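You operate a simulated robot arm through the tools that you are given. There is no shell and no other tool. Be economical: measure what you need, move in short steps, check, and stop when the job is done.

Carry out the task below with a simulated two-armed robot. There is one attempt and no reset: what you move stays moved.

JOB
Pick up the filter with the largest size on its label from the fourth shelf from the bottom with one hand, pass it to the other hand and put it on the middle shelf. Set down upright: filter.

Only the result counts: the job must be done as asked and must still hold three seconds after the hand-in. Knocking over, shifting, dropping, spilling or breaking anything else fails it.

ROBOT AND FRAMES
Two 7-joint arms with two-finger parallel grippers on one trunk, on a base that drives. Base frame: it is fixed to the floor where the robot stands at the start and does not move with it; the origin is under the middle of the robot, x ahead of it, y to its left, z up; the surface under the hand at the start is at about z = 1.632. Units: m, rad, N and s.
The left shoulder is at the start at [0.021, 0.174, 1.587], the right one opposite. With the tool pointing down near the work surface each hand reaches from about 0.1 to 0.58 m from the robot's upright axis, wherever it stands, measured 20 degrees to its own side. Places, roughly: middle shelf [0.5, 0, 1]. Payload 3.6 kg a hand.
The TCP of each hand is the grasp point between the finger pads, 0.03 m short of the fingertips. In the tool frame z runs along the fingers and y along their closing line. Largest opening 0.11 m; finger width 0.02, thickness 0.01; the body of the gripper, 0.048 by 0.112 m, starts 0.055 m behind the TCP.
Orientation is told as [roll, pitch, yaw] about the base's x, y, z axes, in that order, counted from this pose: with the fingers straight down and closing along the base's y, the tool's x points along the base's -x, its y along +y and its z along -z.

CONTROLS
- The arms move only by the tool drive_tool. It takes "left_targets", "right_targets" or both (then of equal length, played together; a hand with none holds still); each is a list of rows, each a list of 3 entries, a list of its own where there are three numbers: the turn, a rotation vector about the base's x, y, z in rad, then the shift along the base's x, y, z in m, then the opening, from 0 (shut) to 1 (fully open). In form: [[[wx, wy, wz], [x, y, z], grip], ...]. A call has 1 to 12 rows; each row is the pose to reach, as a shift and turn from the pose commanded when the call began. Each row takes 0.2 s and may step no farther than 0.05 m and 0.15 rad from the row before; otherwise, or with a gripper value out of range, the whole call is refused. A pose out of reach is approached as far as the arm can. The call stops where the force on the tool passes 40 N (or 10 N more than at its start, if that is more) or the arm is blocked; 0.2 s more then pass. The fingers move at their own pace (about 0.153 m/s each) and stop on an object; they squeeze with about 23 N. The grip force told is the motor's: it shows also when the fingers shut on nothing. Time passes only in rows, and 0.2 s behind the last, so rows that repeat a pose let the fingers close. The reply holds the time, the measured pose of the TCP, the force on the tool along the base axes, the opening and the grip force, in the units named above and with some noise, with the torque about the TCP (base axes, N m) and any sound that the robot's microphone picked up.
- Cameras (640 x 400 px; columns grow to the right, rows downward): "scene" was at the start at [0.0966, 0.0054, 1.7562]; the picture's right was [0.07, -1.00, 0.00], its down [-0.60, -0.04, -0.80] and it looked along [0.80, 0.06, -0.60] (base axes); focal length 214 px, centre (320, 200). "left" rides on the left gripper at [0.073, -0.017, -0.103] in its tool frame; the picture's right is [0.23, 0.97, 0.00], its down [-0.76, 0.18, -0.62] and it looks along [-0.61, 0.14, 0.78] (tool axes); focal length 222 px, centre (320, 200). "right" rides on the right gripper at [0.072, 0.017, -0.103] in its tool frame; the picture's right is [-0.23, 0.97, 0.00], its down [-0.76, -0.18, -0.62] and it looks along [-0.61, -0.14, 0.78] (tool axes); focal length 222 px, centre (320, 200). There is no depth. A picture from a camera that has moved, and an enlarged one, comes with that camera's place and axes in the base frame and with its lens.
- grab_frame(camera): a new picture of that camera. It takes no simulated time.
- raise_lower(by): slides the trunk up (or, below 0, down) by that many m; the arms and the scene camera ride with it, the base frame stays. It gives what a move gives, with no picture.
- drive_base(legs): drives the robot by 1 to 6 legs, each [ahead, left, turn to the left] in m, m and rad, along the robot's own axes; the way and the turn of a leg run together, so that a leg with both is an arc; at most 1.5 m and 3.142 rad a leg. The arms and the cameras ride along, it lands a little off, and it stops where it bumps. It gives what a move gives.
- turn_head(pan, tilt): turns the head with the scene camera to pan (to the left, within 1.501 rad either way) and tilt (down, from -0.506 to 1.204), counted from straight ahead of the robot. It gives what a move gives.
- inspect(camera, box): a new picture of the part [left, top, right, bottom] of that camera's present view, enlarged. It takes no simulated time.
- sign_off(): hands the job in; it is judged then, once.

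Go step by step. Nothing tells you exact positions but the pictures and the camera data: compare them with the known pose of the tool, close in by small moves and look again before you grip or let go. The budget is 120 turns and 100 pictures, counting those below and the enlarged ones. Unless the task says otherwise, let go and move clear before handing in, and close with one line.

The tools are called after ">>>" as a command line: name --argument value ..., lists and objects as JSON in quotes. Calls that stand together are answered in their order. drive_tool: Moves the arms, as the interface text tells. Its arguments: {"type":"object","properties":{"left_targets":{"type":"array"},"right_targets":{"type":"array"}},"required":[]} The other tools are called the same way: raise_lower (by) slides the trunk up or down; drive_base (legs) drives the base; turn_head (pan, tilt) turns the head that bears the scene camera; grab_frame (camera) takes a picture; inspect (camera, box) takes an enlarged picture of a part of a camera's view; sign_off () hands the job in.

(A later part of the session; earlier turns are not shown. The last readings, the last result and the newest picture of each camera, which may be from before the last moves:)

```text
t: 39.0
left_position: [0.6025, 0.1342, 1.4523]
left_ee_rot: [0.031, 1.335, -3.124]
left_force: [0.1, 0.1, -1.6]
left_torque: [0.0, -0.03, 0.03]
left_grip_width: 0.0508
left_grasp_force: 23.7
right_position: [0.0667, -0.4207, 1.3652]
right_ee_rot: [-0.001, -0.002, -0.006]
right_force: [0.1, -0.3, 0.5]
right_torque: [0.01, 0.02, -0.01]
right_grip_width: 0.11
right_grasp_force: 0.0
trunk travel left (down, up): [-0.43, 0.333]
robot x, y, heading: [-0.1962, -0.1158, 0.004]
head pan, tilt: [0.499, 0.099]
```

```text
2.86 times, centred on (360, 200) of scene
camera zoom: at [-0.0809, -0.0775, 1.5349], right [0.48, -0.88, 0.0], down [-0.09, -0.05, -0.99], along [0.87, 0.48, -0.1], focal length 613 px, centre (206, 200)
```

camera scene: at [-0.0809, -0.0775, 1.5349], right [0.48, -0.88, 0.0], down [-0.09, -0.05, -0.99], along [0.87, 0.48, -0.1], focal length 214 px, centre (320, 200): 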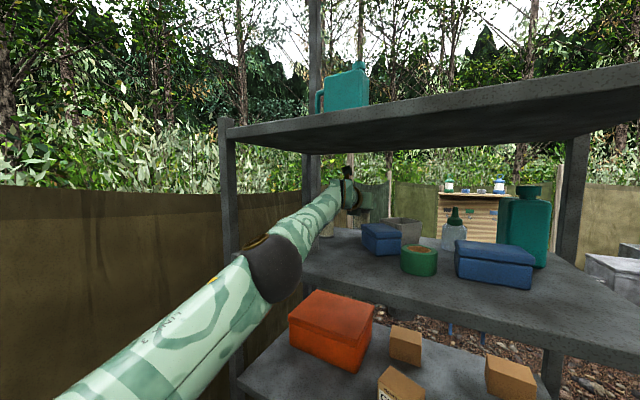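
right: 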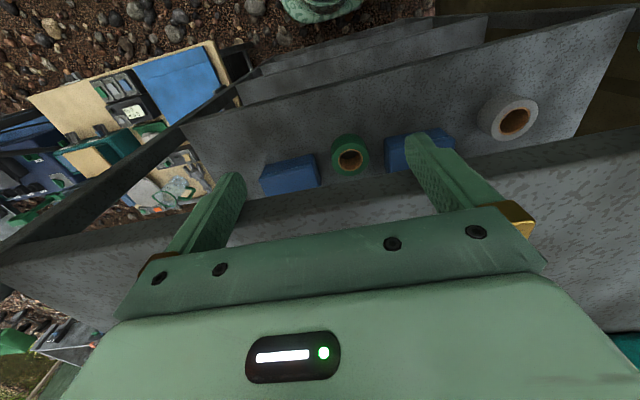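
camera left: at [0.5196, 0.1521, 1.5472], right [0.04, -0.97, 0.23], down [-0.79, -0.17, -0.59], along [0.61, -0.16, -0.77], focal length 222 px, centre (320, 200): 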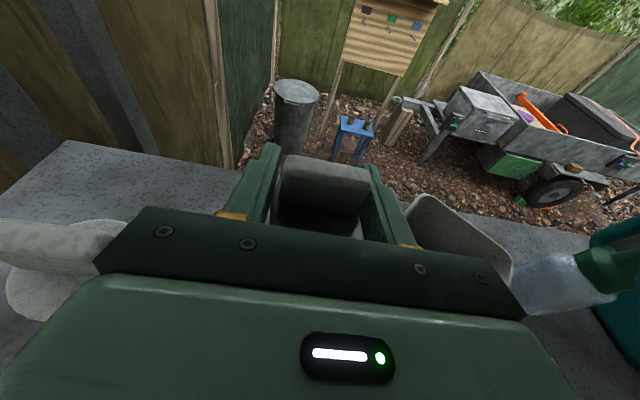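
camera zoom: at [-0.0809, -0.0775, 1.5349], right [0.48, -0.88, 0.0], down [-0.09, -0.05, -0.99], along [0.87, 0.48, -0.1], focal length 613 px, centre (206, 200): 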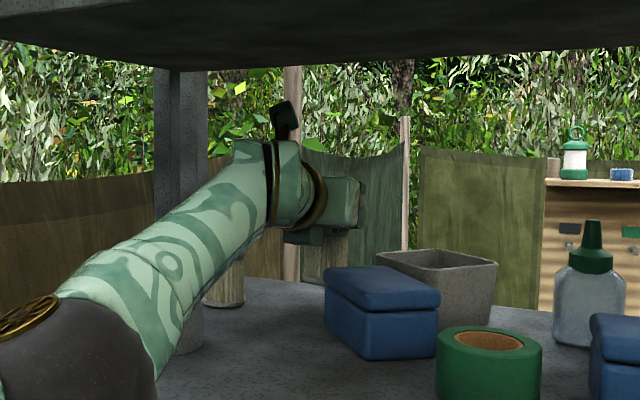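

The filter is hanging free, about 3 cm above the shelf. Headroom is tight, so I won't go over the blue box: I'll lift 1.5 cm more, back off slightly, shift left so it passes between box and roll, then retreat.

>>> raise_lower --by 0.015

>>> drive_base --legs '[[-0.058, 0, 0]]'

>>> drive_tool --left_targets '[[[0, 0, 0], [0, 0.02, 0], 0], [[0, 0, 0], [-0.005, 0.037, 0], 0], [[0, 0, 0], [-0.005, 0.037, 0], 0]]'

>>> grab_frame --camera "left"

>>> inspect --camera "scene" --box '[280, 130, 440, 270]'

```text
t: 39.7
left_position: [0.5995, 0.1344, 1.4711]
left_ee_rot: [0.034, 1.337, -3.123]
left_force: [-0.3, -0.4, -0.3]
left_torque: [0.01, 0.02, 0.03]
left_grip_width: 0.0509
left_grasp_force: 22.6
right_position: [0.0672, -0.4195, 1.38]
right_ee_rot: [0.0, -0.002, -0.005]
right_force: [0.7, 0.8, 0.6]
right_torque: [-0.01, 0.0, 0.01]
right_grip_width: 0.1101
right_grasp_force: 0.0
trunk travel left (down, up): [-0.445, 0.318]
robot x, y, heading: [-0.2017, -0.1206, -0.004]
head pan, tilt: [0.499, 0.099]
```

```text
t: 40.6
left_position: [0.5416, 0.1334, 1.4706]
left_ee_rot: [0.035, 1.337, -3.123]
left_force: [-1.3, -0.4, 0.0]
left_torque: [-0.02, 0.03, 0.01]
left_grip_width: 0.0507
left_grasp_force: 22.4
right_position: [0.0094, -0.421, 1.3797]
right_ee_rot: [0.002, -0.001, -0.004]
right_force: [-0.4, 0.5, 0.2]
right_torque: [0.0, -0.06, 0.03]
right_grip_width: 0.1101
right_grasp_force: 0.1
trunk travel left (down, up): [-0.445, 0.318]
robot x, y, heading: [-0.2546, -0.1219, -0.003]
head pan, tilt: [0.499, 0.099]
```

```text
t: 41.4
left_position: [0.5386, 0.1702, 1.4697]
left_ee_rot: [0.033, 1.336, -3.125]
left_force: [0.2, -0.2, -1.3]
left_torque: [0.02, 0.01, 0.03]
left_grip_width: 0.0511
left_grasp_force: 22.7
right_position: [0.011, -0.4202, 1.3792]
right_ee_rot: [0.0, 0.0, -0.004]
right_force: [-0.2, 0.0, 0.2]
right_torque: [-0.01, 0.01, 0.01]
right_grip_width: 0.1099
right_grasp_force: 0.1
trunk travel left (down, up): [-0.445, 0.318]
robot x, y, heading: [-0.2524, -0.1187, -0.001]
head pan, tilt: [0.499, 0.099]
```

```text
66 pictures are left
camera left: at [0.4552, 0.1894, 1.5649], right [0.04, -0.97, 0.23], down [-0.79, -0.17, -0.59], along [0.62, -0.16, -0.77], focal length 222 px, centre (320, 200)
```

left: 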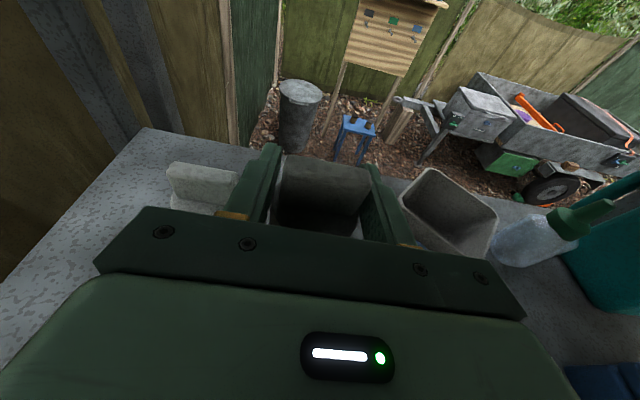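

```text
2.86 times, centred on (360, 200) of scene
camera zoom: at [-0.141, -0.0772, 1.55], right [0.48, -0.88, 0.0], down [-0.09, -0.05, -0.99], along [0.87, 0.47, -0.1], focal length 613 px, centre (206, 200)
```

zoom: 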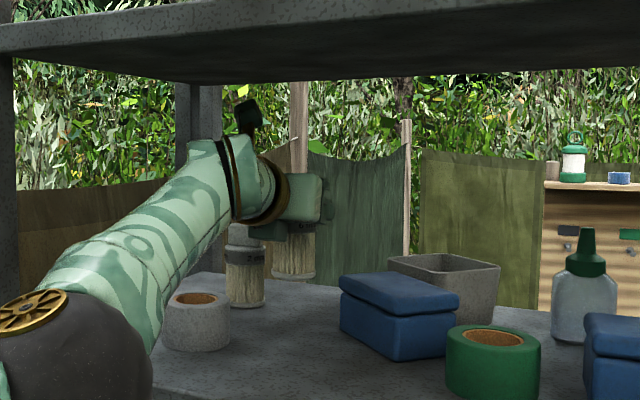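

The filter hangs upright and is lined up with the gap between roll and box. I'll retreat straight back, in two stages.

>>> drive_base --legs '[[-0.06, 0, 0]]'

>>> inspect --camera "scene" --box '[280, 130, 440, 270]'

>>> grab_frame --camera "left"

```text
t: 42.4
left_position: [0.4766, 0.1713, 1.471]
left_ee_rot: [0.033, 1.338, -3.122]
left_force: [0.1, -0.8, -0.4]
left_torque: [0.01, 0.01, 0.01]
left_grip_width: 0.0509
left_grasp_force: 23.7
right_position: [-0.0513, -0.4186, 1.3791]
right_ee_rot: [0.0, -0.002, -0.006]
right_force: [-0.5, 0.7, 0.0]
right_torque: [-0.02, -0.02, -0.02]
right_grip_width: 0.1101
right_grasp_force: 0.0
trunk travel left (down, up): [-0.445, 0.318]
robot x, y, heading: [-0.3139, -0.119, -0.002]
head pan, tilt: [0.499, 0.099]
```

```text
2.86 times, centred on (360, 200) of scene
camera zoom: at [-0.2028, -0.0771, 1.5501], right [0.48, -0.88, 0.0], down [-0.09, -0.05, -1.0], along [0.87, 0.48, -0.1], focal length 613 px, centre (206, 200)
```

zoom: 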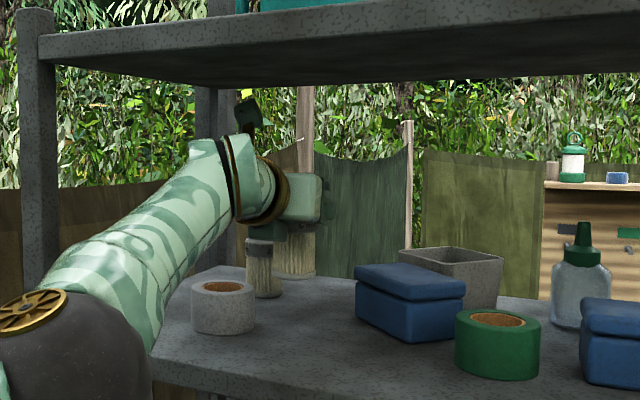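

```text
63 pictures are left
camera left: at [0.3934, 0.1896, 1.5658], right [0.04, -0.97, 0.23], down [-0.79, -0.17, -0.59], along [0.62, -0.16, -0.77], focal length 222 px, centre (320, 200)
```

left: 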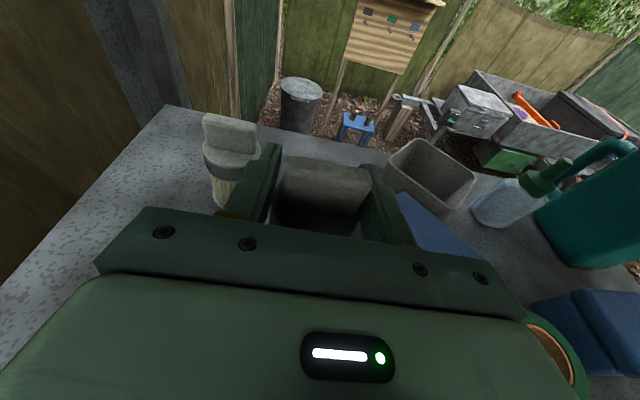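

It's clear on both sides, so I'll continue the retreat out of the rack.

>>> drive_base --legs '[[-0.09, 0, 0]]'

>>> inspect --camera "scene" --box '[280, 130, 440, 270]'

>>> drive_base --legs '[[-0.35, 0, 0]]'

>>> grab_frame --camera "scene"

```text
t: 43.5
left_position: [0.3864, 0.1706, 1.4712]
left_ee_rot: [0.033, 1.336, -3.122]
left_force: [-0.8, -0.4, -0.3]
left_torque: [0.01, 0.01, 0.01]
left_grip_width: 0.0509
left_grasp_force: 22.6
right_position: [-0.1408, -0.4187, 1.3808]
right_ee_rot: [-0.001, -0.002, -0.006]
right_force: [-0.8, 0.7, 0.3]
right_torque: [-0.01, -0.02, 0.0]
right_grip_width: 0.1098
right_grasp_force: 0.1
trunk travel left (down, up): [-0.445, 0.318]
robot x, y, heading: [-0.4045, -0.1209, 0.002]
head pan, tilt: [0.499, 0.099]
```

```text
2.86 times, centred on (360, 200) of scene
camera zoom: at [-0.293, -0.0769, 1.5502], right [0.48, -0.88, 0.0], down [-0.09, -0.05, -1.0], along [0.87, 0.48, -0.1], focal length 613 px, centre (206, 200)
```

zoom: 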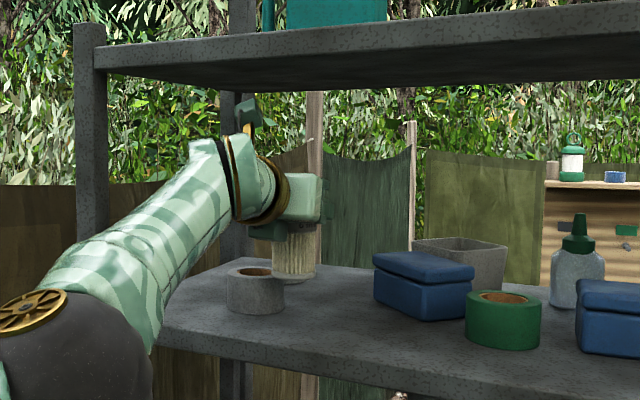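

```text
t: 45.8
left_position: [0.0363, 0.1712, 1.4712]
left_ee_rot: [0.033, 1.336, -3.123]
left_force: [0.3, 0.1, -0.5]
left_torque: [0.03, 0.0, -0.01]
left_grip_width: 0.051
left_grasp_force: 22.6
right_position: [-0.4931, -0.4199, 1.3795]
right_ee_rot: [0.0, -0.002, -0.006]
right_force: [0.3, 0.2, -0.4]
right_torque: [0.01, 0.0, -0.01]
right_grip_width: 0.1101
right_grasp_force: 0.2
trunk travel left (down, up): [-0.445, 0.318]
robot x, y, heading: [-0.7586, -0.1197, -0.004]
head pan, tilt: [0.499, 0.099]
```

```text
61 pictures are left
camera scene: at [-0.6432, -0.0766, 1.5501], right [0.48, -0.88, 0.0], down [-0.09, -0.05, -0.99], along [0.87, 0.47, -0.1], focal length 214 px, centre (320, 200)
```

scene: 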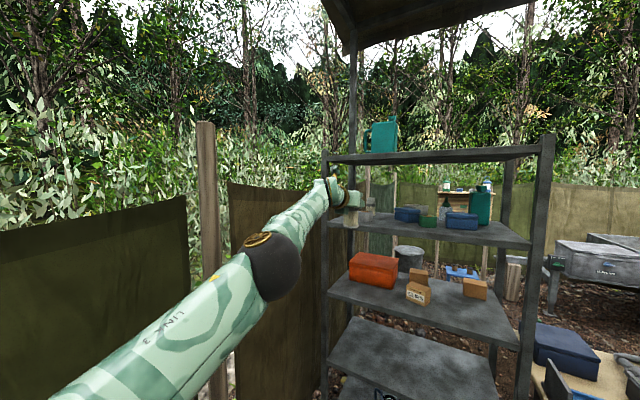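

The filter is out of the rack and held firmly. Next I turn the right hand forward too and roll it the mirrored way, so its camera ends up on top.

>>> drive_tool --right_targets '[[[0, -0.133, 0], [0.02, 0.01, 0.002], 1], [[0, -0.266, 0], [0.04, 0.02, 0.004], 1], [[0, -0.399, 0], [0.06, 0.03, 0.006], 1], [[0, -0.532, 0], [0.08, 0.04, 0.008], 1], [[0, -0.665, 0], [0.1, 0.05, 0.01], 1], [[0, -0.798, 0], [0.12, 0.06, 0.01], 1], [[0, -0.931, 0], [0.15, 0.07, 0.01], 1], [[0, -1.064, 0], [0.18, 0.08, 0.01], 1], [[0, -1.197, 0], [0.21, 0.09, 0.01], 1], [[0, -1.33, 0], [0.24, 0.1, 0.01], 1]]'

>>> drive_tool --right_targets '[[[0.144, 0, -0.035], [0.01, 0, 0], 1], [[0.288, 0, -0.07], [0.02, 0, 0], 1], [[0.432, 0, -0.105], [0.03, 0, 0], 1], [[0.576, 0, -0.14], [0.04, 0, 0], 1], [[0.72, 0, -0.175], [0.05, 0, 0], 1], [[0.864, 0, -0.21], [0.05, 0, 0], 1], [[1.008, 0, -0.245], [0.05, 0, 0], 1], [[1.152, 0, -0.28], [0.05, 0, 0], 1], [[1.296, 0, -0.315], [0.05, 0, 0], 1], [[1.44, 0, -0.35], [0.05, 0, 0], 1], [[1.525, 0, -0.371], [0.05, 0, 0], 1]]'

```text
t: 48.0
left_position: [0.0356, 0.175, 1.4714]
left_ee_rot: [0.048, 1.337, -3.109]
left_force: [0.4, 0.7, -1.5]
left_torque: [0.0, 0.01, -0.06]
left_grip_width: 0.051
left_grasp_force: 22.9
right_position: [-0.2525, -0.314, 1.3908]
right_ee_rot: [0.016, -1.337, -0.012]
right_force: [1.0, -0.9, -0.3]
right_torque: [0.02, -0.03, -0.02]
right_grip_width: 0.1099
right_grasp_force: 0.0
trunk travel left (down, up): [-0.445, 0.318]
robot x, y, heading: [-0.7569, -0.1145, -0.0]
head pan, tilt: [0.499, 0.099]
```

```text
t: 50.4
left_position: [0.0382, 0.1711, 1.4703]
left_ee_rot: [0.031, 1.336, -3.123]
left_force: [-1.1, 0.4, -1.7]
left_torque: [0.02, -0.05, 0.02]
left_grip_width: 0.0507
left_grasp_force: 23.1
right_position: [-0.2015, -0.3192, 1.3892]
right_ee_rot: [1.331, 0.006, -1.571]
right_force: [-0.4, 0.3, -0.9]
right_torque: [-0.03, -0.01, 0.0]
right_grip_width: 0.11
right_grasp_force: 0.1
trunk travel left (down, up): [-0.445, 0.318]
robot x, y, heading: [-0.7549, -0.1208, -0.005]
head pan, tilt: [0.499, 0.099]
```

The right hand is halfway. I'll finish its roll and at the same time draw the left hand back to a comfortable pose.

>>> drive_tool --right_targets '[[[0.144, 0, -0.035], [0, 0, 0], 1], [[0.288, 0, -0.07], [0, 0, 0], 1], [[0.432, 0, -0.105], [0, 0, 0], 1], [[0.576, 0, -0.14], [0, 0, 0], 1], [[0.72, 0, -0.175], [0, 0, 0], 1], [[0.864, 0, -0.21], [0, 0, 0], 1], [[1.008, 0, -0.245], [0, 0, 0], 1], [[1.152, 0, -0.28], [0, 0, 0], 1], [[1.296, 0, -0.315], [0, 0, 0], 1], [[1.44, 0, -0.35], [0, 0, 0], 1], [[1.525, 0, -0.371], [0, 0, 0], 1]]' --left_targets '[[[0, 0, 0], [-0.02, -0.01, 0], 0], [[0, 0, 0], [-0.045, -0.02, 0], 0], [[0, 0, 0], [-0.07, -0.03, 0], 0], [[0, 0, 0], [-0.095, -0.04, 0], 0], [[0, 0, 0], [-0.12, -0.05, 0], 0], [[0, 0, 0], [-0.145, -0.06, 0], 0], [[0, 0, 0], [-0.17, -0.07, 0], 0], [[0, 0, 0], [-0.195, -0.08, 0], 0], [[0, 0, 0], [-0.22, -0.09, 0], 0], [[0, 0, 0], [-0.24, -0.1, 0], 0], [[0, 0, 0], [-0.25, -0.1, 0], 0]]'

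>>> turn_head --pan 0 --tilt 0.3

>>> grab_frame --camera "scene"

>>> grab_frame --camera "right"

```text
t: 52.8
left_position: [0.0139, 0.0987, 1.536]
left_ee_rot: [0.032, 1.335, -3.127]
left_force: [-0.1, 0.0, -1.7]
left_torque: [0.02, -0.02, 0.0]
left_grip_width: 0.0507
left_grasp_force: 22.9
left hand out of reach, approached as far as the arm can: row 1, 2, 3, 4, 5, 6, 7, 8, 9, 10, 11
right_position: [-0.2015, -0.3198, 1.3906]
right_ee_rot: [-0.024, 1.333, 3.114]
right_force: [0.6, 0.5, -0.6]
right_torque: [0.0, 0.0, 0.0]
right_grip_width: 0.1099
right_grasp_force: 0.1
trunk travel left (down, up): [-0.445, 0.318]
robot x, y, heading: [-0.7542, -0.1207, -0.001]
head pan, tilt: [0.499, 0.099]
```

```text
t: 53.7
left_position: [0.0145, 0.099, 1.5364]
left_ee_rot: [0.033, 1.335, -3.125]
left_force: [-0.7, 0.3, -1.3]
left_torque: [-0.03, -0.03, -0.04]
left_grip_width: 0.0509
left_grasp_force: 22.9
right_position: [-0.2008, -0.3191, 1.3899]
right_ee_rot: [-0.015, 1.331, 3.123]
right_force: [0.1, 0.0, -0.3]
right_torque: [-0.01, 0.01, -0.03]
right_grip_width: 0.11
right_grasp_force: 0.1
trunk travel left (down, up): [-0.445, 0.318]
robot x, y, heading: [-0.7523, -0.1216, -0.004]
head pan, tilt: [0.0, 0.3]
```

```text
60 pictures are left
camera scene: at [-0.6304, -0.1207, 1.5314], right [0.0, -1.0, 0.0], down [-0.3, 0.0, -0.96], along [0.96, 0.0, -0.3], focal length 214 px, centre (320, 200)
```

scene: 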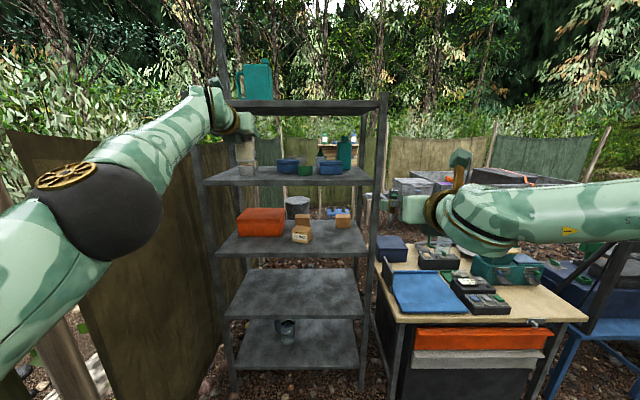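

```text
59 pictures are left
camera right: at [-0.2846, -0.336, 1.4843], right [-0.06, -0.97, -0.22], down [-0.79, 0.18, -0.59], along [0.62, 0.14, -0.77], focal length 222 px, centre (320, 200)
```

right: 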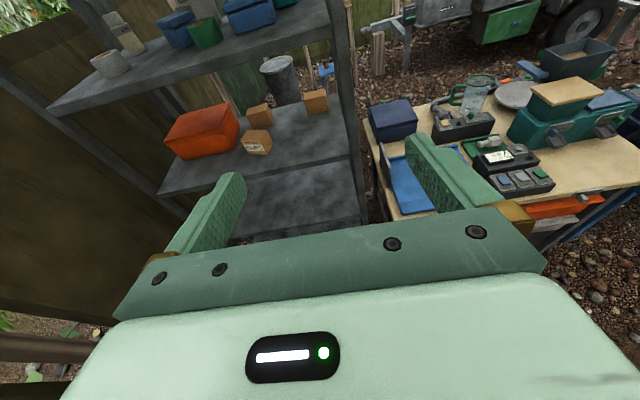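

The left arm was locked nearly straight and has drifted up a little; the filter is still held. I'll try drawing it back from here in small steps.

>>> drive_tool --left_targets '[[[0, 0, 0], [-0.03, 0, -0.01], 0], [[0, 0, 0], [-0.06, 0, -0.02], 0], [[0, 0, 0], [-0.09, 0, -0.03], 0]]'

>>> grab_frame --camera "scene"

```text
t: 54.5
left_position: [0.0125, 0.0982, 1.5395]
left_ee_rot: [0.033, 1.336, -3.124]
left_force: [0.9, -0.1, -1.4]
left_torque: [0.01, 0.02, 0.02]
left_grip_width: 0.0511
left_grasp_force: 23.1
left hand out of reach, approached as far as the arm can: row 1, 2, 3
right_position: [-0.2016, -0.3195, 1.3892]
right_ee_rot: [-0.016, 1.331, 3.123]
right_force: [0.7, -0.4, -0.5]
right_torque: [-0.01, -0.01, -0.01]
right_grip_width: 0.11
right_grasp_force: 0.2
trunk travel left (down, up): [-0.445, 0.318]
robot x, y, heading: [-0.7553, -0.1171, -0.001]
head pan, tilt: [0.0, 0.3]
```

```text
58 pictures are left
camera scene: at [-0.6303, -0.1207, 1.5314], right [0.0, -1.0, 0.0], down [-0.3, 0.0, -0.96], along [0.96, 0.0, -0.3], focal length 214 px, centre (320, 200)
```

scene: 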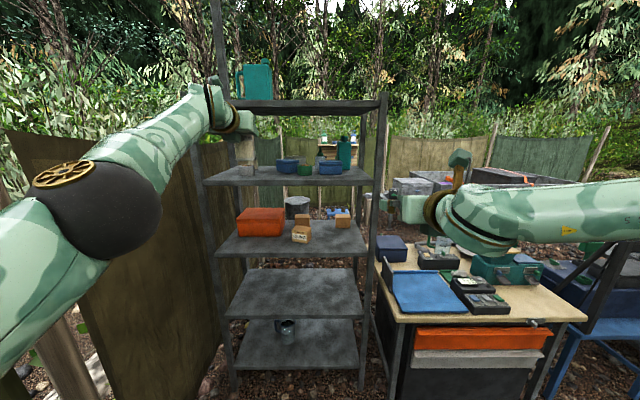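

Straight retraction is still blocked, probably by the straight elbow. I'll test a sideways and downward move back toward the pose the arm came through.

>>> drive_tool --left_targets '[[[0, 0, 0], [0, 0.03, -0.03], 0], [[0, 0, 0], [0, 0.06, -0.06], 0], [[0, 0, 0], [-0.02, 0.07, -0.09], 0], [[0, 0, 0], [-0.05, 0.08, -0.1], 0]]'

>>> grab_frame --camera "scene"

```text
t: 55.5
left_position: [0.0374, 0.1867, 1.4628]
left_ee_rot: [0.04, 1.337, -3.118]
left_force: [0.1, 0.3, -2.2]
left_torque: [0.01, -0.02, -0.03]
left_grip_width: 0.0509
left_grasp_force: 23.0
left hand out of reach, approached as far as the arm can: row 1, 2, 3, 4
right_position: [-0.2008, -0.3169, 1.3894]
right_ee_rot: [-0.014, 1.33, 3.127]
right_force: [0.2, 0.2, 0.0]
right_torque: [0.01, 0.0, 0.01]
right_grip_width: 0.1101
right_grasp_force: 0.0
trunk travel left (down, up): [-0.445, 0.318]
robot x, y, heading: [-0.7565, -0.1197, -0.007]
head pan, tilt: [0.0, 0.3]
```

```text
57 pictures are left
camera scene: at [-0.6303, -0.1194, 1.5314], right [0.0, -1.0, 0.0], down [-0.3, 0.0, -0.96], along [0.96, 0.0, -0.3], focal length 214 px, centre (320, 200)
```

scene: 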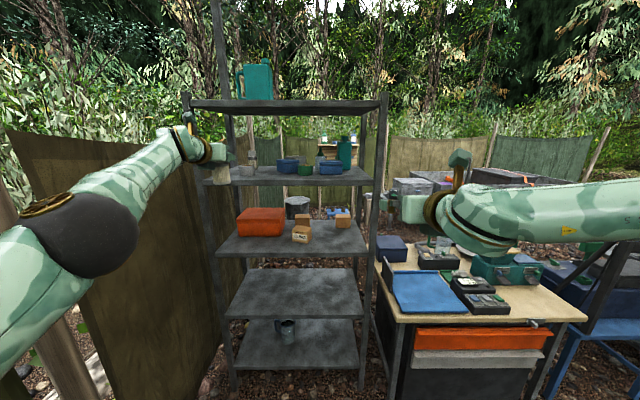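

The hand slides along a constant-elbow surface, so a wrist joint is probably limiting. Yawing the hand to the right, which I need for the hand-over anyway, while pulling back should free it.

>>> drive_tool --left_targets '[[[0, 0, -0.14], [-0.03, -0.01, 0], 0], [[0, 0, -0.28], [-0.06, -0.02, 0], 0], [[0, 0, -0.42], [-0.09, -0.03, 0], 0], [[0, 0, -0.56], [-0.12, -0.04, 0], 0], [[0, 0, -0.7], [-0.15, -0.05, 0], 0]]'

>>> grab_frame --camera "scene"

```text
t: 56.7
left_position: [-0.0286, 0.1592, 1.4906]
left_ee_rot: [0.032, 1.335, 2.5]
left_force: [0.1, 0.4, -0.9]
left_torque: [0.0, -0.01, 0.0]
left_grip_width: 0.0509
left_grasp_force: 23.2
left hand out of reach, approached as far as the arm can: row 1, 2, 3, 4, 5
right_position: [-0.2016, -0.32, 1.3896]
right_ee_rot: [-0.018, 1.333, 3.123]
right_force: [0.2, -0.6, 0.7]
right_torque: [0.0, 0.0, 0.04]
right_grip_width: 0.1101
right_grasp_force: 0.1
trunk travel left (down, up): [-0.445, 0.318]
robot x, y, heading: [-0.754, -0.1196, -0.002]
head pan, tilt: [0.0, 0.3]
```

```text
56 pictures are left
camera scene: at [-0.6308, -0.1212, 1.5314], right [0.0, -1.0, 0.0], down [-0.3, 0.0, -0.96], along [0.96, 0.0, -0.3], focal length 214 px, centre (320, 200)
```

scene: 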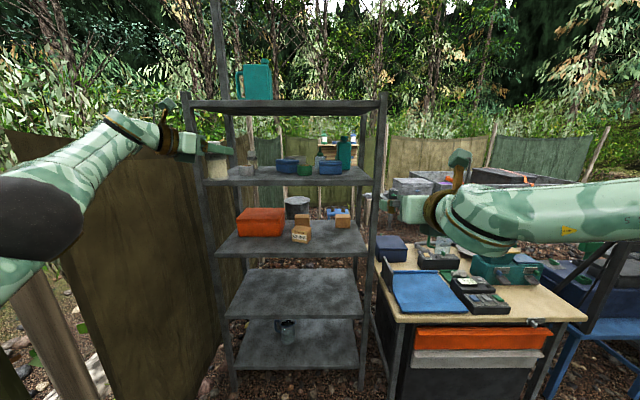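

The orientation responds but the elbow still won't flex. I'll keep yawing the hand right and move it sideways across the front, which brings the filter toward the right hand without needing retraction.

>>> drive_tool --left_targets '[[[0, 0, -0.1], [-0.02, -0.04, 0], 0], [[0, 0, -0.2], [-0.04, -0.08, 0], 0], [[0, 0, -0.3], [-0.06, -0.12, 0], 0], [[0, 0, -0.4], [-0.08, -0.16, 0], 0], [[0, 0, -0.5], [-0.1, -0.2, 0], 0]]'

>>> grab_frame --camera "scene"

```text
t: 57.9
left_position: [-0.1268, -0.0418, 1.4927]
left_ee_rot: [0.037, 1.335, 1.96]
left_force: [-1.1, 0.0, -1.4]
left_torque: [-0.02, 0.01, -0.01]
left_grip_width: 0.0509
left_grasp_force: 22.8
right_position: [-0.2019, -0.322, 1.3894]
right_ee_rot: [-0.021, 1.331, 3.119]
right_force: [0.9, 0.6, 0.0]
right_torque: [-0.01, -0.01, -0.01]
right_grip_width: 0.1097
right_grasp_force: 0.0
trunk travel left (down, up): [-0.445, 0.318]
robot x, y, heading: [-0.7547, -0.1216, -0.004]
head pan, tilt: [0.0, 0.3]
```

```text
55 pictures are left
camera scene: at [-0.6303, -0.1222, 1.5314], right [0.0, -1.0, 0.0], down [-0.3, 0.0, -0.96], along [0.96, 0.0, -0.3], focal length 214 px, centre (320, 200)
```

scene: 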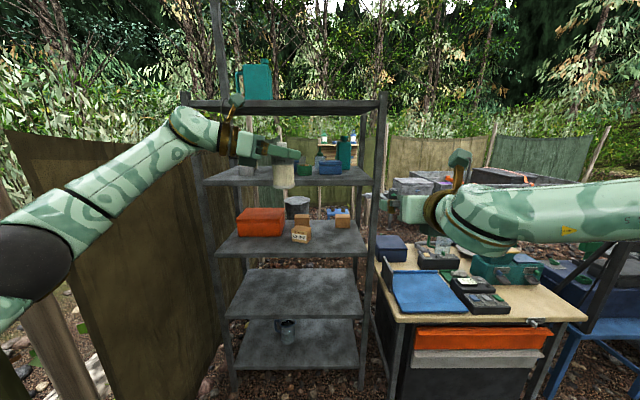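

That freed the left arm: the filter is now at about (-0.127, -0.042), its base at about z 1.41, and it is still upright. Now I yaw the right hand left and bring it level with the filter's lower body, staying short of it.

>>> drive_tool --right_targets '[[[0, 0, 0.143], [0, 0.01, 0.01], 1], [[0, 0, 0.286], [0, 0.02, 0.02], 1], [[0, 0, 0.429], [0, 0.035, 0.03], 1], [[0, 0, 0.572], [0, 0.05, 0.04], 1], [[0, 0, 0.715], [0, 0.07, 0.05], 1], [[0, 0, 0.858], [0, 0.09, 0.059], 1], [[0, 0, 1.0], [0, 0.11, 0.059], 1]]'

>>> grab_frame --camera "scene"

>>> grab_frame --camera "right"

```text
t: 59.5
left_position: [-0.1253, -0.0387, 1.4912]
left_ee_rot: [0.041, 1.335, 1.965]
left_force: [-0.2, 0.1, -0.4]
left_torque: [0.01, -0.01, -0.02]
left_grip_width: 0.0509
left_grasp_force: 23.3
right_position: [-0.2, -0.21, 1.4485]
right_ee_rot: [-0.024, 1.332, -2.167]
right_force: [0.6, 0.4, 0.3]
right_torque: [-0.02, 0.02, -0.01]
right_grip_width: 0.1101
right_grasp_force: 0.0
trunk travel left (down, up): [-0.445, 0.318]
robot x, y, heading: [-0.7548, -0.1178, -0.004]
head pan, tilt: [0.0, 0.3]
```

```text
54 pictures are left
camera scene: at [-0.6294, -0.1203, 1.5313], right [0.0, -1.0, 0.0], down [-0.3, 0.0, -0.95], along [0.95, 0.0, -0.3], focal length 214 px, centre (320, 200)
```

scene: 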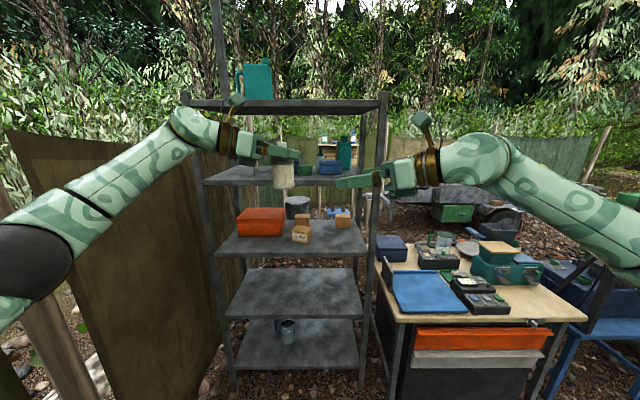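

```text
53 pictures are left
camera right: at [-0.231, -0.2881, 1.5437], right [0.79, -0.57, -0.23], down [-0.58, -0.56, -0.59], along [0.21, 0.6, -0.77], focal length 222 px, centre (320, 200)
```

right: 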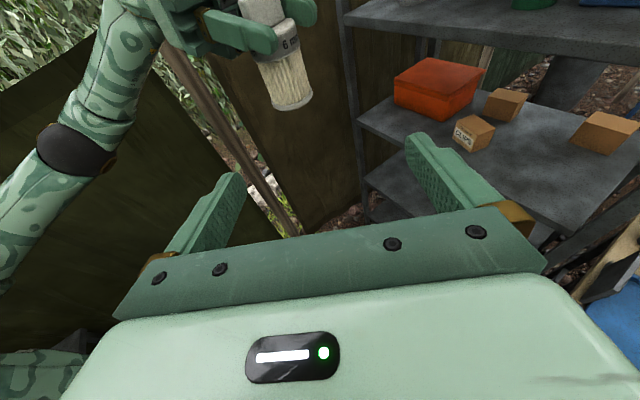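

The hands are at the right heights: the filter body spans about z 1.419–1.464, below the left fingers. I'll align the right hand sideways, then advance most of the way along its pointing direction and look.

>>> drive_tool --right_targets '[[[0, 0, 0], [-0.027, 0.018, -0.003], 1], [[0, 0, 0], [-0.007, 0.048, -0.003], 1], [[0, 0, 0], [0.013, 0.078, -0.003], 1], [[0, 0, 0], [0.033, 0.108, -0.003], 1]]'

>>> grab_frame --camera "right"

>>> inspect --camera "scene" --box '[220, 110, 420, 230]'

```text
t: 60.5
left_position: [-0.1259, -0.0379, 1.4921]
left_ee_rot: [0.041, 1.336, 1.965]
left_force: [-0.1, 1.0, -1.0]
left_torque: [-0.02, -0.03, -0.03]
left_grip_width: 0.0509
left_grasp_force: 23.0
right_position: [-0.1664, -0.0992, 1.4451]
right_ee_rot: [-0.018, 1.333, -2.159]
right_force: [0.6, -0.1, 0.3]
right_torque: [0.02, -0.01, 0.0]
right_grip_width: 0.1103
right_grasp_force: 0.0
trunk travel left (down, up): [-0.445, 0.318]
robot x, y, heading: [-0.7551, -0.1178, -0.004]
head pan, tilt: [0.0, 0.3]
```

```text
52 pictures are left
camera right: at [-0.1977, -0.1786, 1.5407], right [0.79, -0.57, -0.22], down [-0.58, -0.56, -0.59], along [0.21, 0.6, -0.77], focal length 222 px, centre (320, 200)
```

right: 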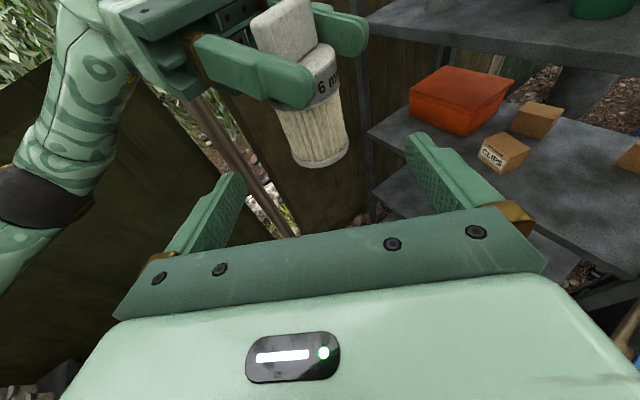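

```text
3.20 times, centred on (320, 170) of scene
camera zoom: at [-0.6297, -0.119, 1.5313], right [0.0, -1.0, 0.0], down [-0.3, 0.0, -0.95], along [0.95, 0.0, -0.3], focal length 686 px, centre (320, 296)
```

zoom: 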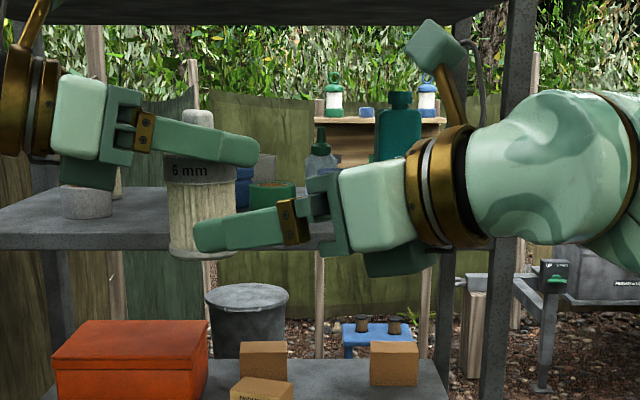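

The filter is centred between the right fingers. I'll advance the last 7 cm and check before closing.

>>> drive_tool --right_targets '[[[0, 0, 0], [0.014, 0.02, 0], 1], [[0, 0, 0], [0.028, 0.04, 0], 1], [[0, 0, 0], [0.038, 0.056, 0], 1]]'

>>> grab_frame --camera "right"

>>> inspect --camera "scene" --box '[220, 110, 420, 230]'

```text
t: 61.3
left_position: [-0.1262, -0.0409, 1.4924]
left_ee_rot: [0.036, 1.337, 1.961]
left_force: [-0.4, 0.5, -1.2]
left_torque: [-0.02, -0.02, 0.0]
left_grip_width: 0.0509
left_grasp_force: 22.7
right_position: [-0.1304, -0.0449, 1.4456]
right_ee_rot: [-0.019, 1.332, -2.16]
right_force: [-0.8, 0.7, -0.1]
right_torque: [0.01, -0.03, -0.01]
right_grip_width: 0.1098
right_grasp_force: 0.0
trunk travel left (down, up): [-0.445, 0.318]
robot x, y, heading: [-0.7567, -0.1205, -0.004]
head pan, tilt: [0.0, 0.3]
```

```text
50 pictures are left
camera right: at [-0.1604, -0.124, 1.5408], right [0.79, -0.57, -0.23], down [-0.58, -0.56, -0.59], along [0.21, 0.6, -0.77], focal length 222 px, centre (320, 200)
```

right: 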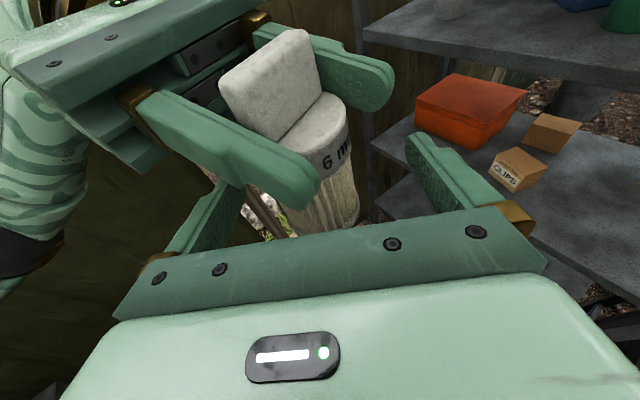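

```text
3.20 times, centred on (320, 170) of scene
camera zoom: at [-0.6303, -0.1202, 1.5314], right [0.0, -1.0, 0.0], down [-0.3, 0.0, -0.96], along [0.96, 0.0, -0.3], focal length 686 px, centre (320, 296)
```

zoom: 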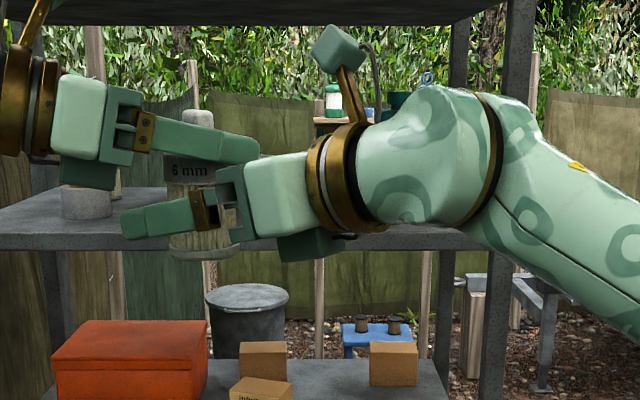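

The right fingers straddle the lower body, below the left fingers. I'll close the right hand while the left keeps holding.

>>> drive_tool --right_targets '[[[0, 0, 0], [0, 0, 0], 0.6], [[0, 0, 0], [0, 0, 0], 0], [[0, 0, 0], [0, 0, 0], 0], [[0, 0, 0], [0, 0, 0], 0], [[0, 0, 0], [0, 0, 0], 0]]'

>>> grab_frame --camera "right"

```text
t: 62.5
left_position: [-0.126, -0.0396, 1.4912]
left_ee_rot: [0.03, 1.338, 1.961]
left_force: [29.8, -4.9, 3.9]
left_torque: [-0.12, -0.53, -0.36]
left_grip_width: 0.051
left_grasp_force: 23.3
right_position: [-0.132, -0.0448, 1.4463]
right_ee_rot: [-0.019, 1.331, -2.159]
right_force: [-29.6, 4.3, -4.2]
right_torque: [-0.13, -0.84, 0.56]
right_grip_width: 0.0513
right_grasp_force: 22.4
trunk travel left (down, up): [-0.445, 0.318]
robot x, y, heading: [-0.7563, -0.119, -0.005]
head pan, tilt: [0.0, 0.3]
```

```text
48 pictures are left
camera right: at [-0.1612, -0.1237, 1.5408], right [0.79, -0.57, -0.23], down [-0.58, -0.56, -0.59], along [0.21, 0.6, -0.77], focal length 222 px, centre (320, 200)
```

right: 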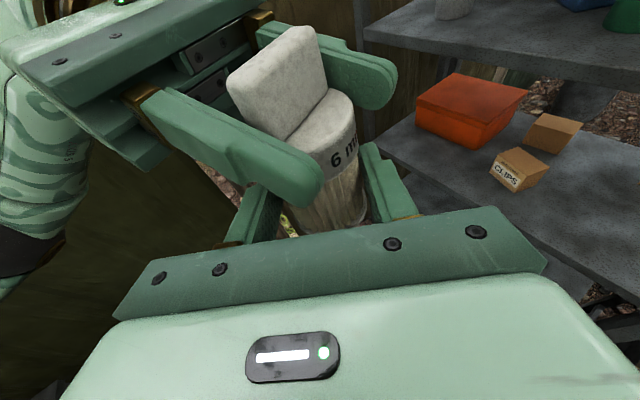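

Both hands grip the filter but press against each other with about 30 N along x. I'll ease the right hand a few mm that way before releasing the left.

>>> drive_tool --right_targets '[[[0, 0, 0], [-0.003, 0.0005, 0], 0], [[0, 0, 0], [-0.003, 0.0005, 0], 0]]'

```text
t: 63.1
left_position: [-0.1272, -0.0404, 1.4919]
left_ee_rot: [0.042, 1.335, 1.966]
left_force: [10.6, -3.8, -0.9]
left_torque: [0.1, -0.16, 0.01]
left_grip_width: 0.051
left_grasp_force: 23.4
right_position: [-0.1321, -0.0448, 1.4452]
right_ee_rot: [-0.019, 1.333, -2.163]
right_force: [-10.3, 3.2, -0.1]
right_torque: [-0.27, -0.24, 0.12]
right_grip_width: 0.0512
right_grasp_force: 23.4
trunk travel left (down, up): [-0.445, 0.318]
robot x, y, heading: [-0.76, -0.1187, -0.003]
head pan, tilt: [0.0, 0.3]
```

>>> drive_tool --right_targets '[[[0, 0, 0], [-0.0015, 0.0005, 0], 0], [[0, 0, 0], [-0.0015, 0.0005, 0], 0]]'

>>> drive_tool --left_targets '[[[0, 0, 0], [0, 0, 0], 0.6], [[0, 0, 0], [0, 0, 0], 0.85], [[0, 0, 0], [0, 0, 0], 0.85]]'

>>> grab_frame --camera "right"

```text
t: 63.7
left_position: [-0.1283, -0.0408, 1.4932]
left_ee_rot: [0.045, 1.335, 1.97]
left_force: [-7.6, 0.4, -4.0]
left_torque: [0.44, 0.39, 0.03]
left_grip_width: 0.0509
left_grasp_force: 22.9
right_position: [-0.1336, -0.0464, 1.4453]
right_ee_rot: [-0.016, 1.333, -2.162]
right_force: [8.6, -0.6, 2.6]
right_torque: [-0.39, -0.06, -0.01]
right_grip_width: 0.0513
right_grasp_force: 23.2
trunk travel left (down, up): [-0.445, 0.318]
robot x, y, heading: [-0.7571, -0.1201, -0.002]
head pan, tilt: [0.0, 0.3]
```

```text
t: 64.5
left_position: [-0.1262, -0.0389, 1.4922]
left_ee_rot: [0.033, 1.337, 1.963]
left_force: [17.1, 10.5, 6.0]
left_torque: [-0.18, 0.11, 0.36]
left_grip_width: 0.0834
left_grasp_force: 0.2
right_position: [-0.135, -0.0449, 1.4445]
right_ee_rot: [-0.021, 1.331, -2.164]
right_force: [-16.8, -10.5, -8.0]
right_torque: [0.68, -0.79, -0.34]
right_grip_width: 0.0507
right_grasp_force: 23.6
trunk travel left (down, up): [-0.445, 0.318]
robot x, y, heading: [-0.7534, -0.1211, -0.003]
head pan, tilt: [0.0, 0.3]
```

```text
47 pictures are left
camera right: at [-0.1651, -0.1234, 1.5403], right [0.79, -0.57, -0.23], down [-0.58, -0.56, -0.59], along [0.21, 0.6, -0.77], focal length 222 px, centre (320, 200)
```

right: 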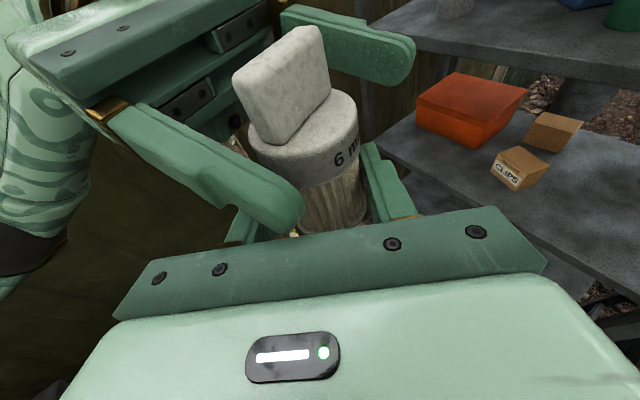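

The right hand holds the filter, but the left finger touches the right hand as it opens. I'll narrow the left opening slightly, then lift the left hand straight up off the tab.

>>> drive_tool --left_targets '[[[0, 0, 0], [0, 0, 0], 0.66], [[0, 0, 0], [0, 0, 0.01], 0.66], [[0, 0, 0], [0, 0, 0.025], 0.66], [[0, 0, 0], [0, 0, 0.045], 0.66], [[0, 0, 0], [0, 0, 0.07], 0.66]]'

>>> grab_frame --camera "right"

>>> grab_frame --camera "scene"

```text
t: 65.7
left_position: [-0.1279, -0.042, 1.5631]
left_ee_rot: [0.028, 1.336, 1.955]
left_force: [0.6, -0.3, 0.1]
left_torque: [0.0, -0.02, 0.01]
left_grip_width: 0.0725
left_grasp_force: 0.1
right_position: [-0.1362, -0.0448, 1.4463]
right_ee_rot: [-0.018, 1.334, -2.162]
right_force: [0.5, -0.9, -0.5]
right_torque: [0.0, 0.02, 0.01]
right_grip_width: 0.0509
right_grasp_force: 22.9
trunk travel left (down, up): [-0.445, 0.318]
robot x, y, heading: [-0.7577, -0.1191, -0.003]
head pan, tilt: [0.0, 0.3]
```

```text
46 pictures are left
camera right: at [-0.1658, -0.1244, 1.5409], right [0.79, -0.57, -0.23], down [-0.58, -0.56, -0.59], along [0.21, 0.6, -0.77], focal length 222 px, centre (320, 200)
```

right: 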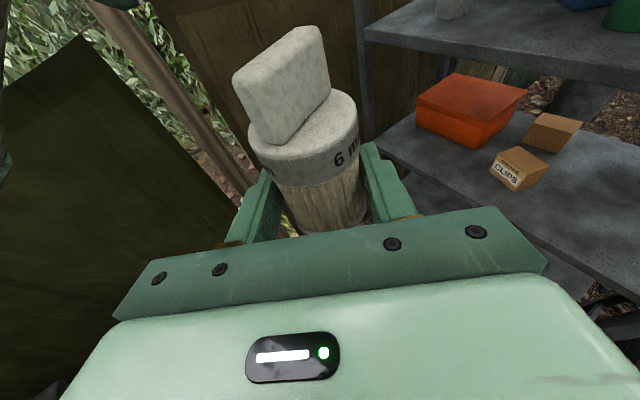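

```text
45 pictures are left
camera scene: at [-0.631, -0.1217, 1.5315], right [0.0, -1.0, 0.0], down [-0.3, 0.0, -0.96], along [0.96, 0.0, -0.3], focal length 214 px, centre (320, 200)
```

scene: 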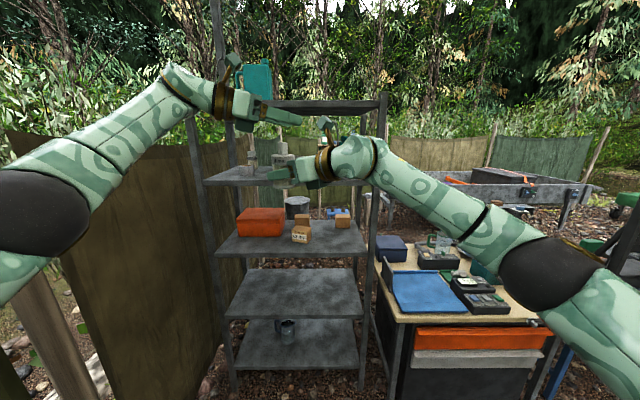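

The hand-over succeeded: the right hand alone holds the filter upright. I'll withdraw the left hand and fold it down out of the way.

>>> drive_tool --left_targets '[[[0, 0, 0], [-0.015, 0.04, 0.01], 0.66], [[0, 0, 0], [-0.03, 0.08, 0.01], 0.66], [[0, 0, 0], [-0.05, 0.12, 0.0], 0.66], [[0.13, 0.052, 0], [-0.07, 0.15, 0.0], 0.66], [[0.26, 0.104, 0], [-0.09, 0.17, 0.0], 0.66], [[0.39, 0.156, 0], [-0.11, 0.18, 0.0], 0.66], [[0.52, 0.208, 0], [-0.13, 0.19, -0.01], 0.66], [[0.65, 0.26, 0], [-0.15, 0.2, -0.03], 0.66], [[0.78, 0.312, 0], [-0.17, 0.2, -0.05], 0.66], [[0.91, 0.364, 0], [-0.19, 0.2, -0.07], 0.66], [[1.04, 0.416, 0], [-0.21, 0.2, -0.09], 0.66], [[1.17, 0.468, 0], [-0.23, 0.2, -0.11], 0.66]]'

>>> grab_frame --camera "scene"

```text
t: 68.3
left_position: [-0.3586, 0.1593, 1.4522]
left_ee_rot: [0.028, 0.073, 1.954]
left_force: [0.3, -0.5, 0.2]
left_torque: [-0.01, -0.01, 0.04]
left_grip_width: 0.0726
left_grasp_force: 0.0
right_position: [-0.1347, -0.0447, 1.4454]
right_ee_rot: [-0.017, 1.333, -2.16]
right_force: [0.1, -0.5, 0.0]
right_torque: [0.0, 0.02, 0.01]
right_grip_width: 0.0507
right_grasp_force: 22.7
trunk travel left (down, up): [-0.445, 0.318]
robot x, y, heading: [-0.7568, -0.12, -0.006]
head pan, tilt: [0.0, 0.3]
```

```text
44 pictures are left
camera scene: at [-0.6309, -0.121, 1.5314], right [0.0, -1.0, 0.0], down [-0.3, 0.0, -0.96], along [0.96, 0.0, -0.3], focal length 214 px, centre (320, 200)
```

scene: 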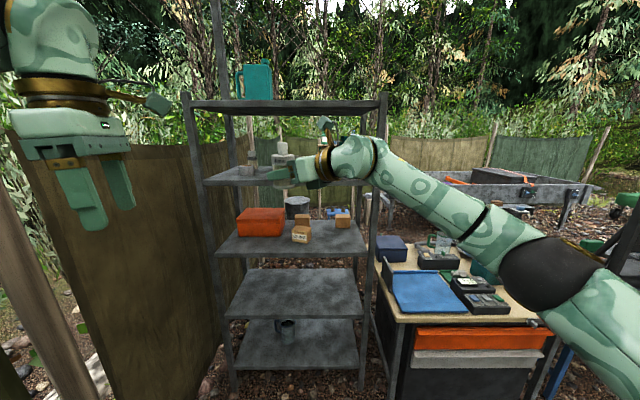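

The left hand is folded clear. Next I turn the right hand to point straight ahead and bring it in front of its own shoulder, so it can enter the middle shelf between the posts.

>>> drive_tool --right_targets '[[[0, 0, -0.14], [-0.005, -0.035, 0], 0], [[0, 0, -0.28], [-0.01, -0.07, 0], 0], [[0, 0, -0.42], [-0.015, -0.105, 0], 0], [[0, 0, -0.56], [-0.02, -0.14, 0], 0], [[0, 0, -0.7], [-0.02, -0.175, 0], 0], [[0, 0, -0.84], [-0.02, -0.21, 0], 0], [[0, 0, -0.96], [-0.02, -0.245, 0], 0]]'

>>> drive_base --legs '[[0, 0.12, 0]]'

>>> raise_lower --by -0.3

>>> turn_head --pan -0.2 --tilt 0.35

>>> grab_frame --camera "scene"

>>> grab_frame --camera "right"

```text
t: 69.9
left_position: [-0.3584, 0.1591, 1.4531]
left_ee_rot: [0.027, 0.075, 1.952]
left_force: [-0.5, 0.0, -0.2]
left_torque: [0.0, -0.02, 0.02]
left_grip_width: 0.0726
left_grasp_force: 0.1
right_position: [-0.1558, -0.29, 1.4453]
right_ee_rot: [-0.017, 1.334, -3.123]
right_force: [-1.2, 0.0, -0.5]
right_torque: [0.01, -0.02, 0.03]
right_grip_width: 0.0508
right_grasp_force: 22.7
trunk travel left (down, up): [-0.445, 0.318]
robot x, y, heading: [-0.7555, -0.1185, -0.005]
head pan, tilt: [0.0, 0.3]
```

```text
t: 71.2
left_position: [-0.3555, 0.2797, 1.4546]
left_ee_rot: [0.027, 0.076, 1.951]
left_force: [-0.1, -1.1, -0.7]
left_torque: [-0.02, -0.02, -0.01]
left_grip_width: 0.0725
left_grasp_force: 0.1
right_position: [-0.155, -0.1687, 1.4441]
right_ee_rot: [-0.017, 1.331, -3.121]
right_force: [-0.2, 0.2, -0.1]
right_torque: [-0.01, 0.04, -0.01]
right_grip_width: 0.0505
right_grasp_force: 23.7
trunk travel left (down, up): [-0.445, 0.318]
robot x, y, heading: [-0.7533, 0.0011, -0.003]
head pan, tilt: [0.0, 0.3]
```

```text
t: 74.2
left_position: [-0.3564, 0.2789, 1.1528]
left_ee_rot: [0.027, 0.076, 1.95]
left_force: [0.2, -0.1, 0.7]
left_torque: [-0.01, -0.02, 0.01]
left_grip_width: 0.0724
left_grasp_force: 0.1
right_position: [-0.1557, -0.169, 1.1459]
right_ee_rot: [-0.018, 1.334, -3.121]
right_force: [-0.2, 0.8, 0.5]
right_torque: [0.01, 0.03, 0.0]
right_grip_width: 0.0505
right_grasp_force: 23.0
trunk travel left (down, up): [-0.145, 0.618]
robot x, y, heading: [-0.756, -0.0007, -0.001]
head pan, tilt: [0.0, 0.3]
```

```text
t: 74.9
left_position: [-0.3567, 0.2787, 1.1524]
left_ee_rot: [0.025, 0.075, 1.952]
left_force: [0.3, -1.1, 0.0]
left_torque: [0.06, -0.01, -0.01]
left_grip_width: 0.0726
left_grasp_force: 0.0
right_position: [-0.155, -0.1695, 1.1465]
right_ee_rot: [-0.017, 1.331, -3.121]
right_force: [0.3, 1.0, 0.8]
right_torque: [0.0, -0.01, -0.01]
right_grip_width: 0.0508
right_grasp_force: 23.1
trunk travel left (down, up): [-0.145, 0.618]
robot x, y, heading: [-0.7562, 0.0015, -0.004]
head pan, tilt: [-0.201, 0.351]
```

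```text
43 pictures are left
camera scene: at [-0.5072, -0.0193, 1.2186], right [-0.2, -0.98, 0.0], down [-0.34, 0.07, -0.94], along [0.92, -0.19, -0.34], focal length 214 px, centre (320, 200)
```

scene: 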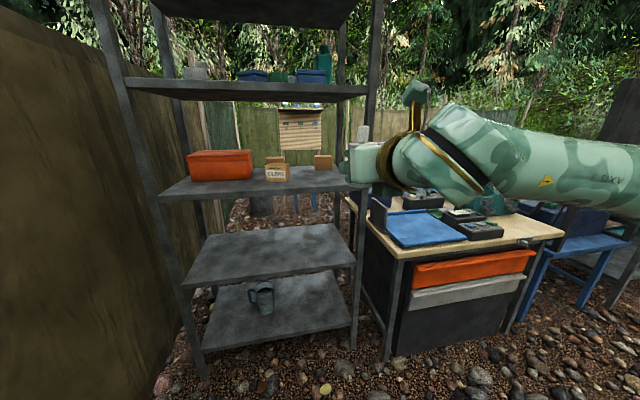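

```text
42 pictures are left
camera right: at [-0.2366, -0.1892, 1.2404], right [-0.02, -0.97, -0.22], down [-0.79, 0.15, -0.59], along [0.61, 0.17, -0.77], focal length 222 px, centre (320, 200)
```

right: 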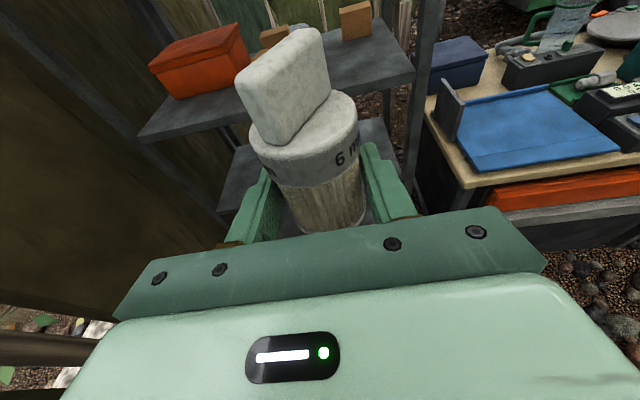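

I'll zoom in on the middle shelf to measure its height and free area.

>>> inspect --camera "scene" --box '[150, 110, 390, 260]'

```text
2.67 times, centred on (270, 185) of scene
camera zoom: at [-0.5072, -0.0193, 1.2186], right [-0.2, -0.98, 0.0], down [-0.34, 0.07, -0.94], along [0.92, -0.19, -0.34], focal length 572 px, centre (453, 240)
```

zoom: 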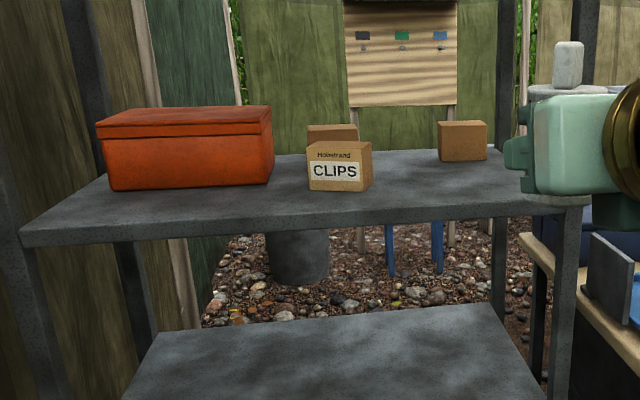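

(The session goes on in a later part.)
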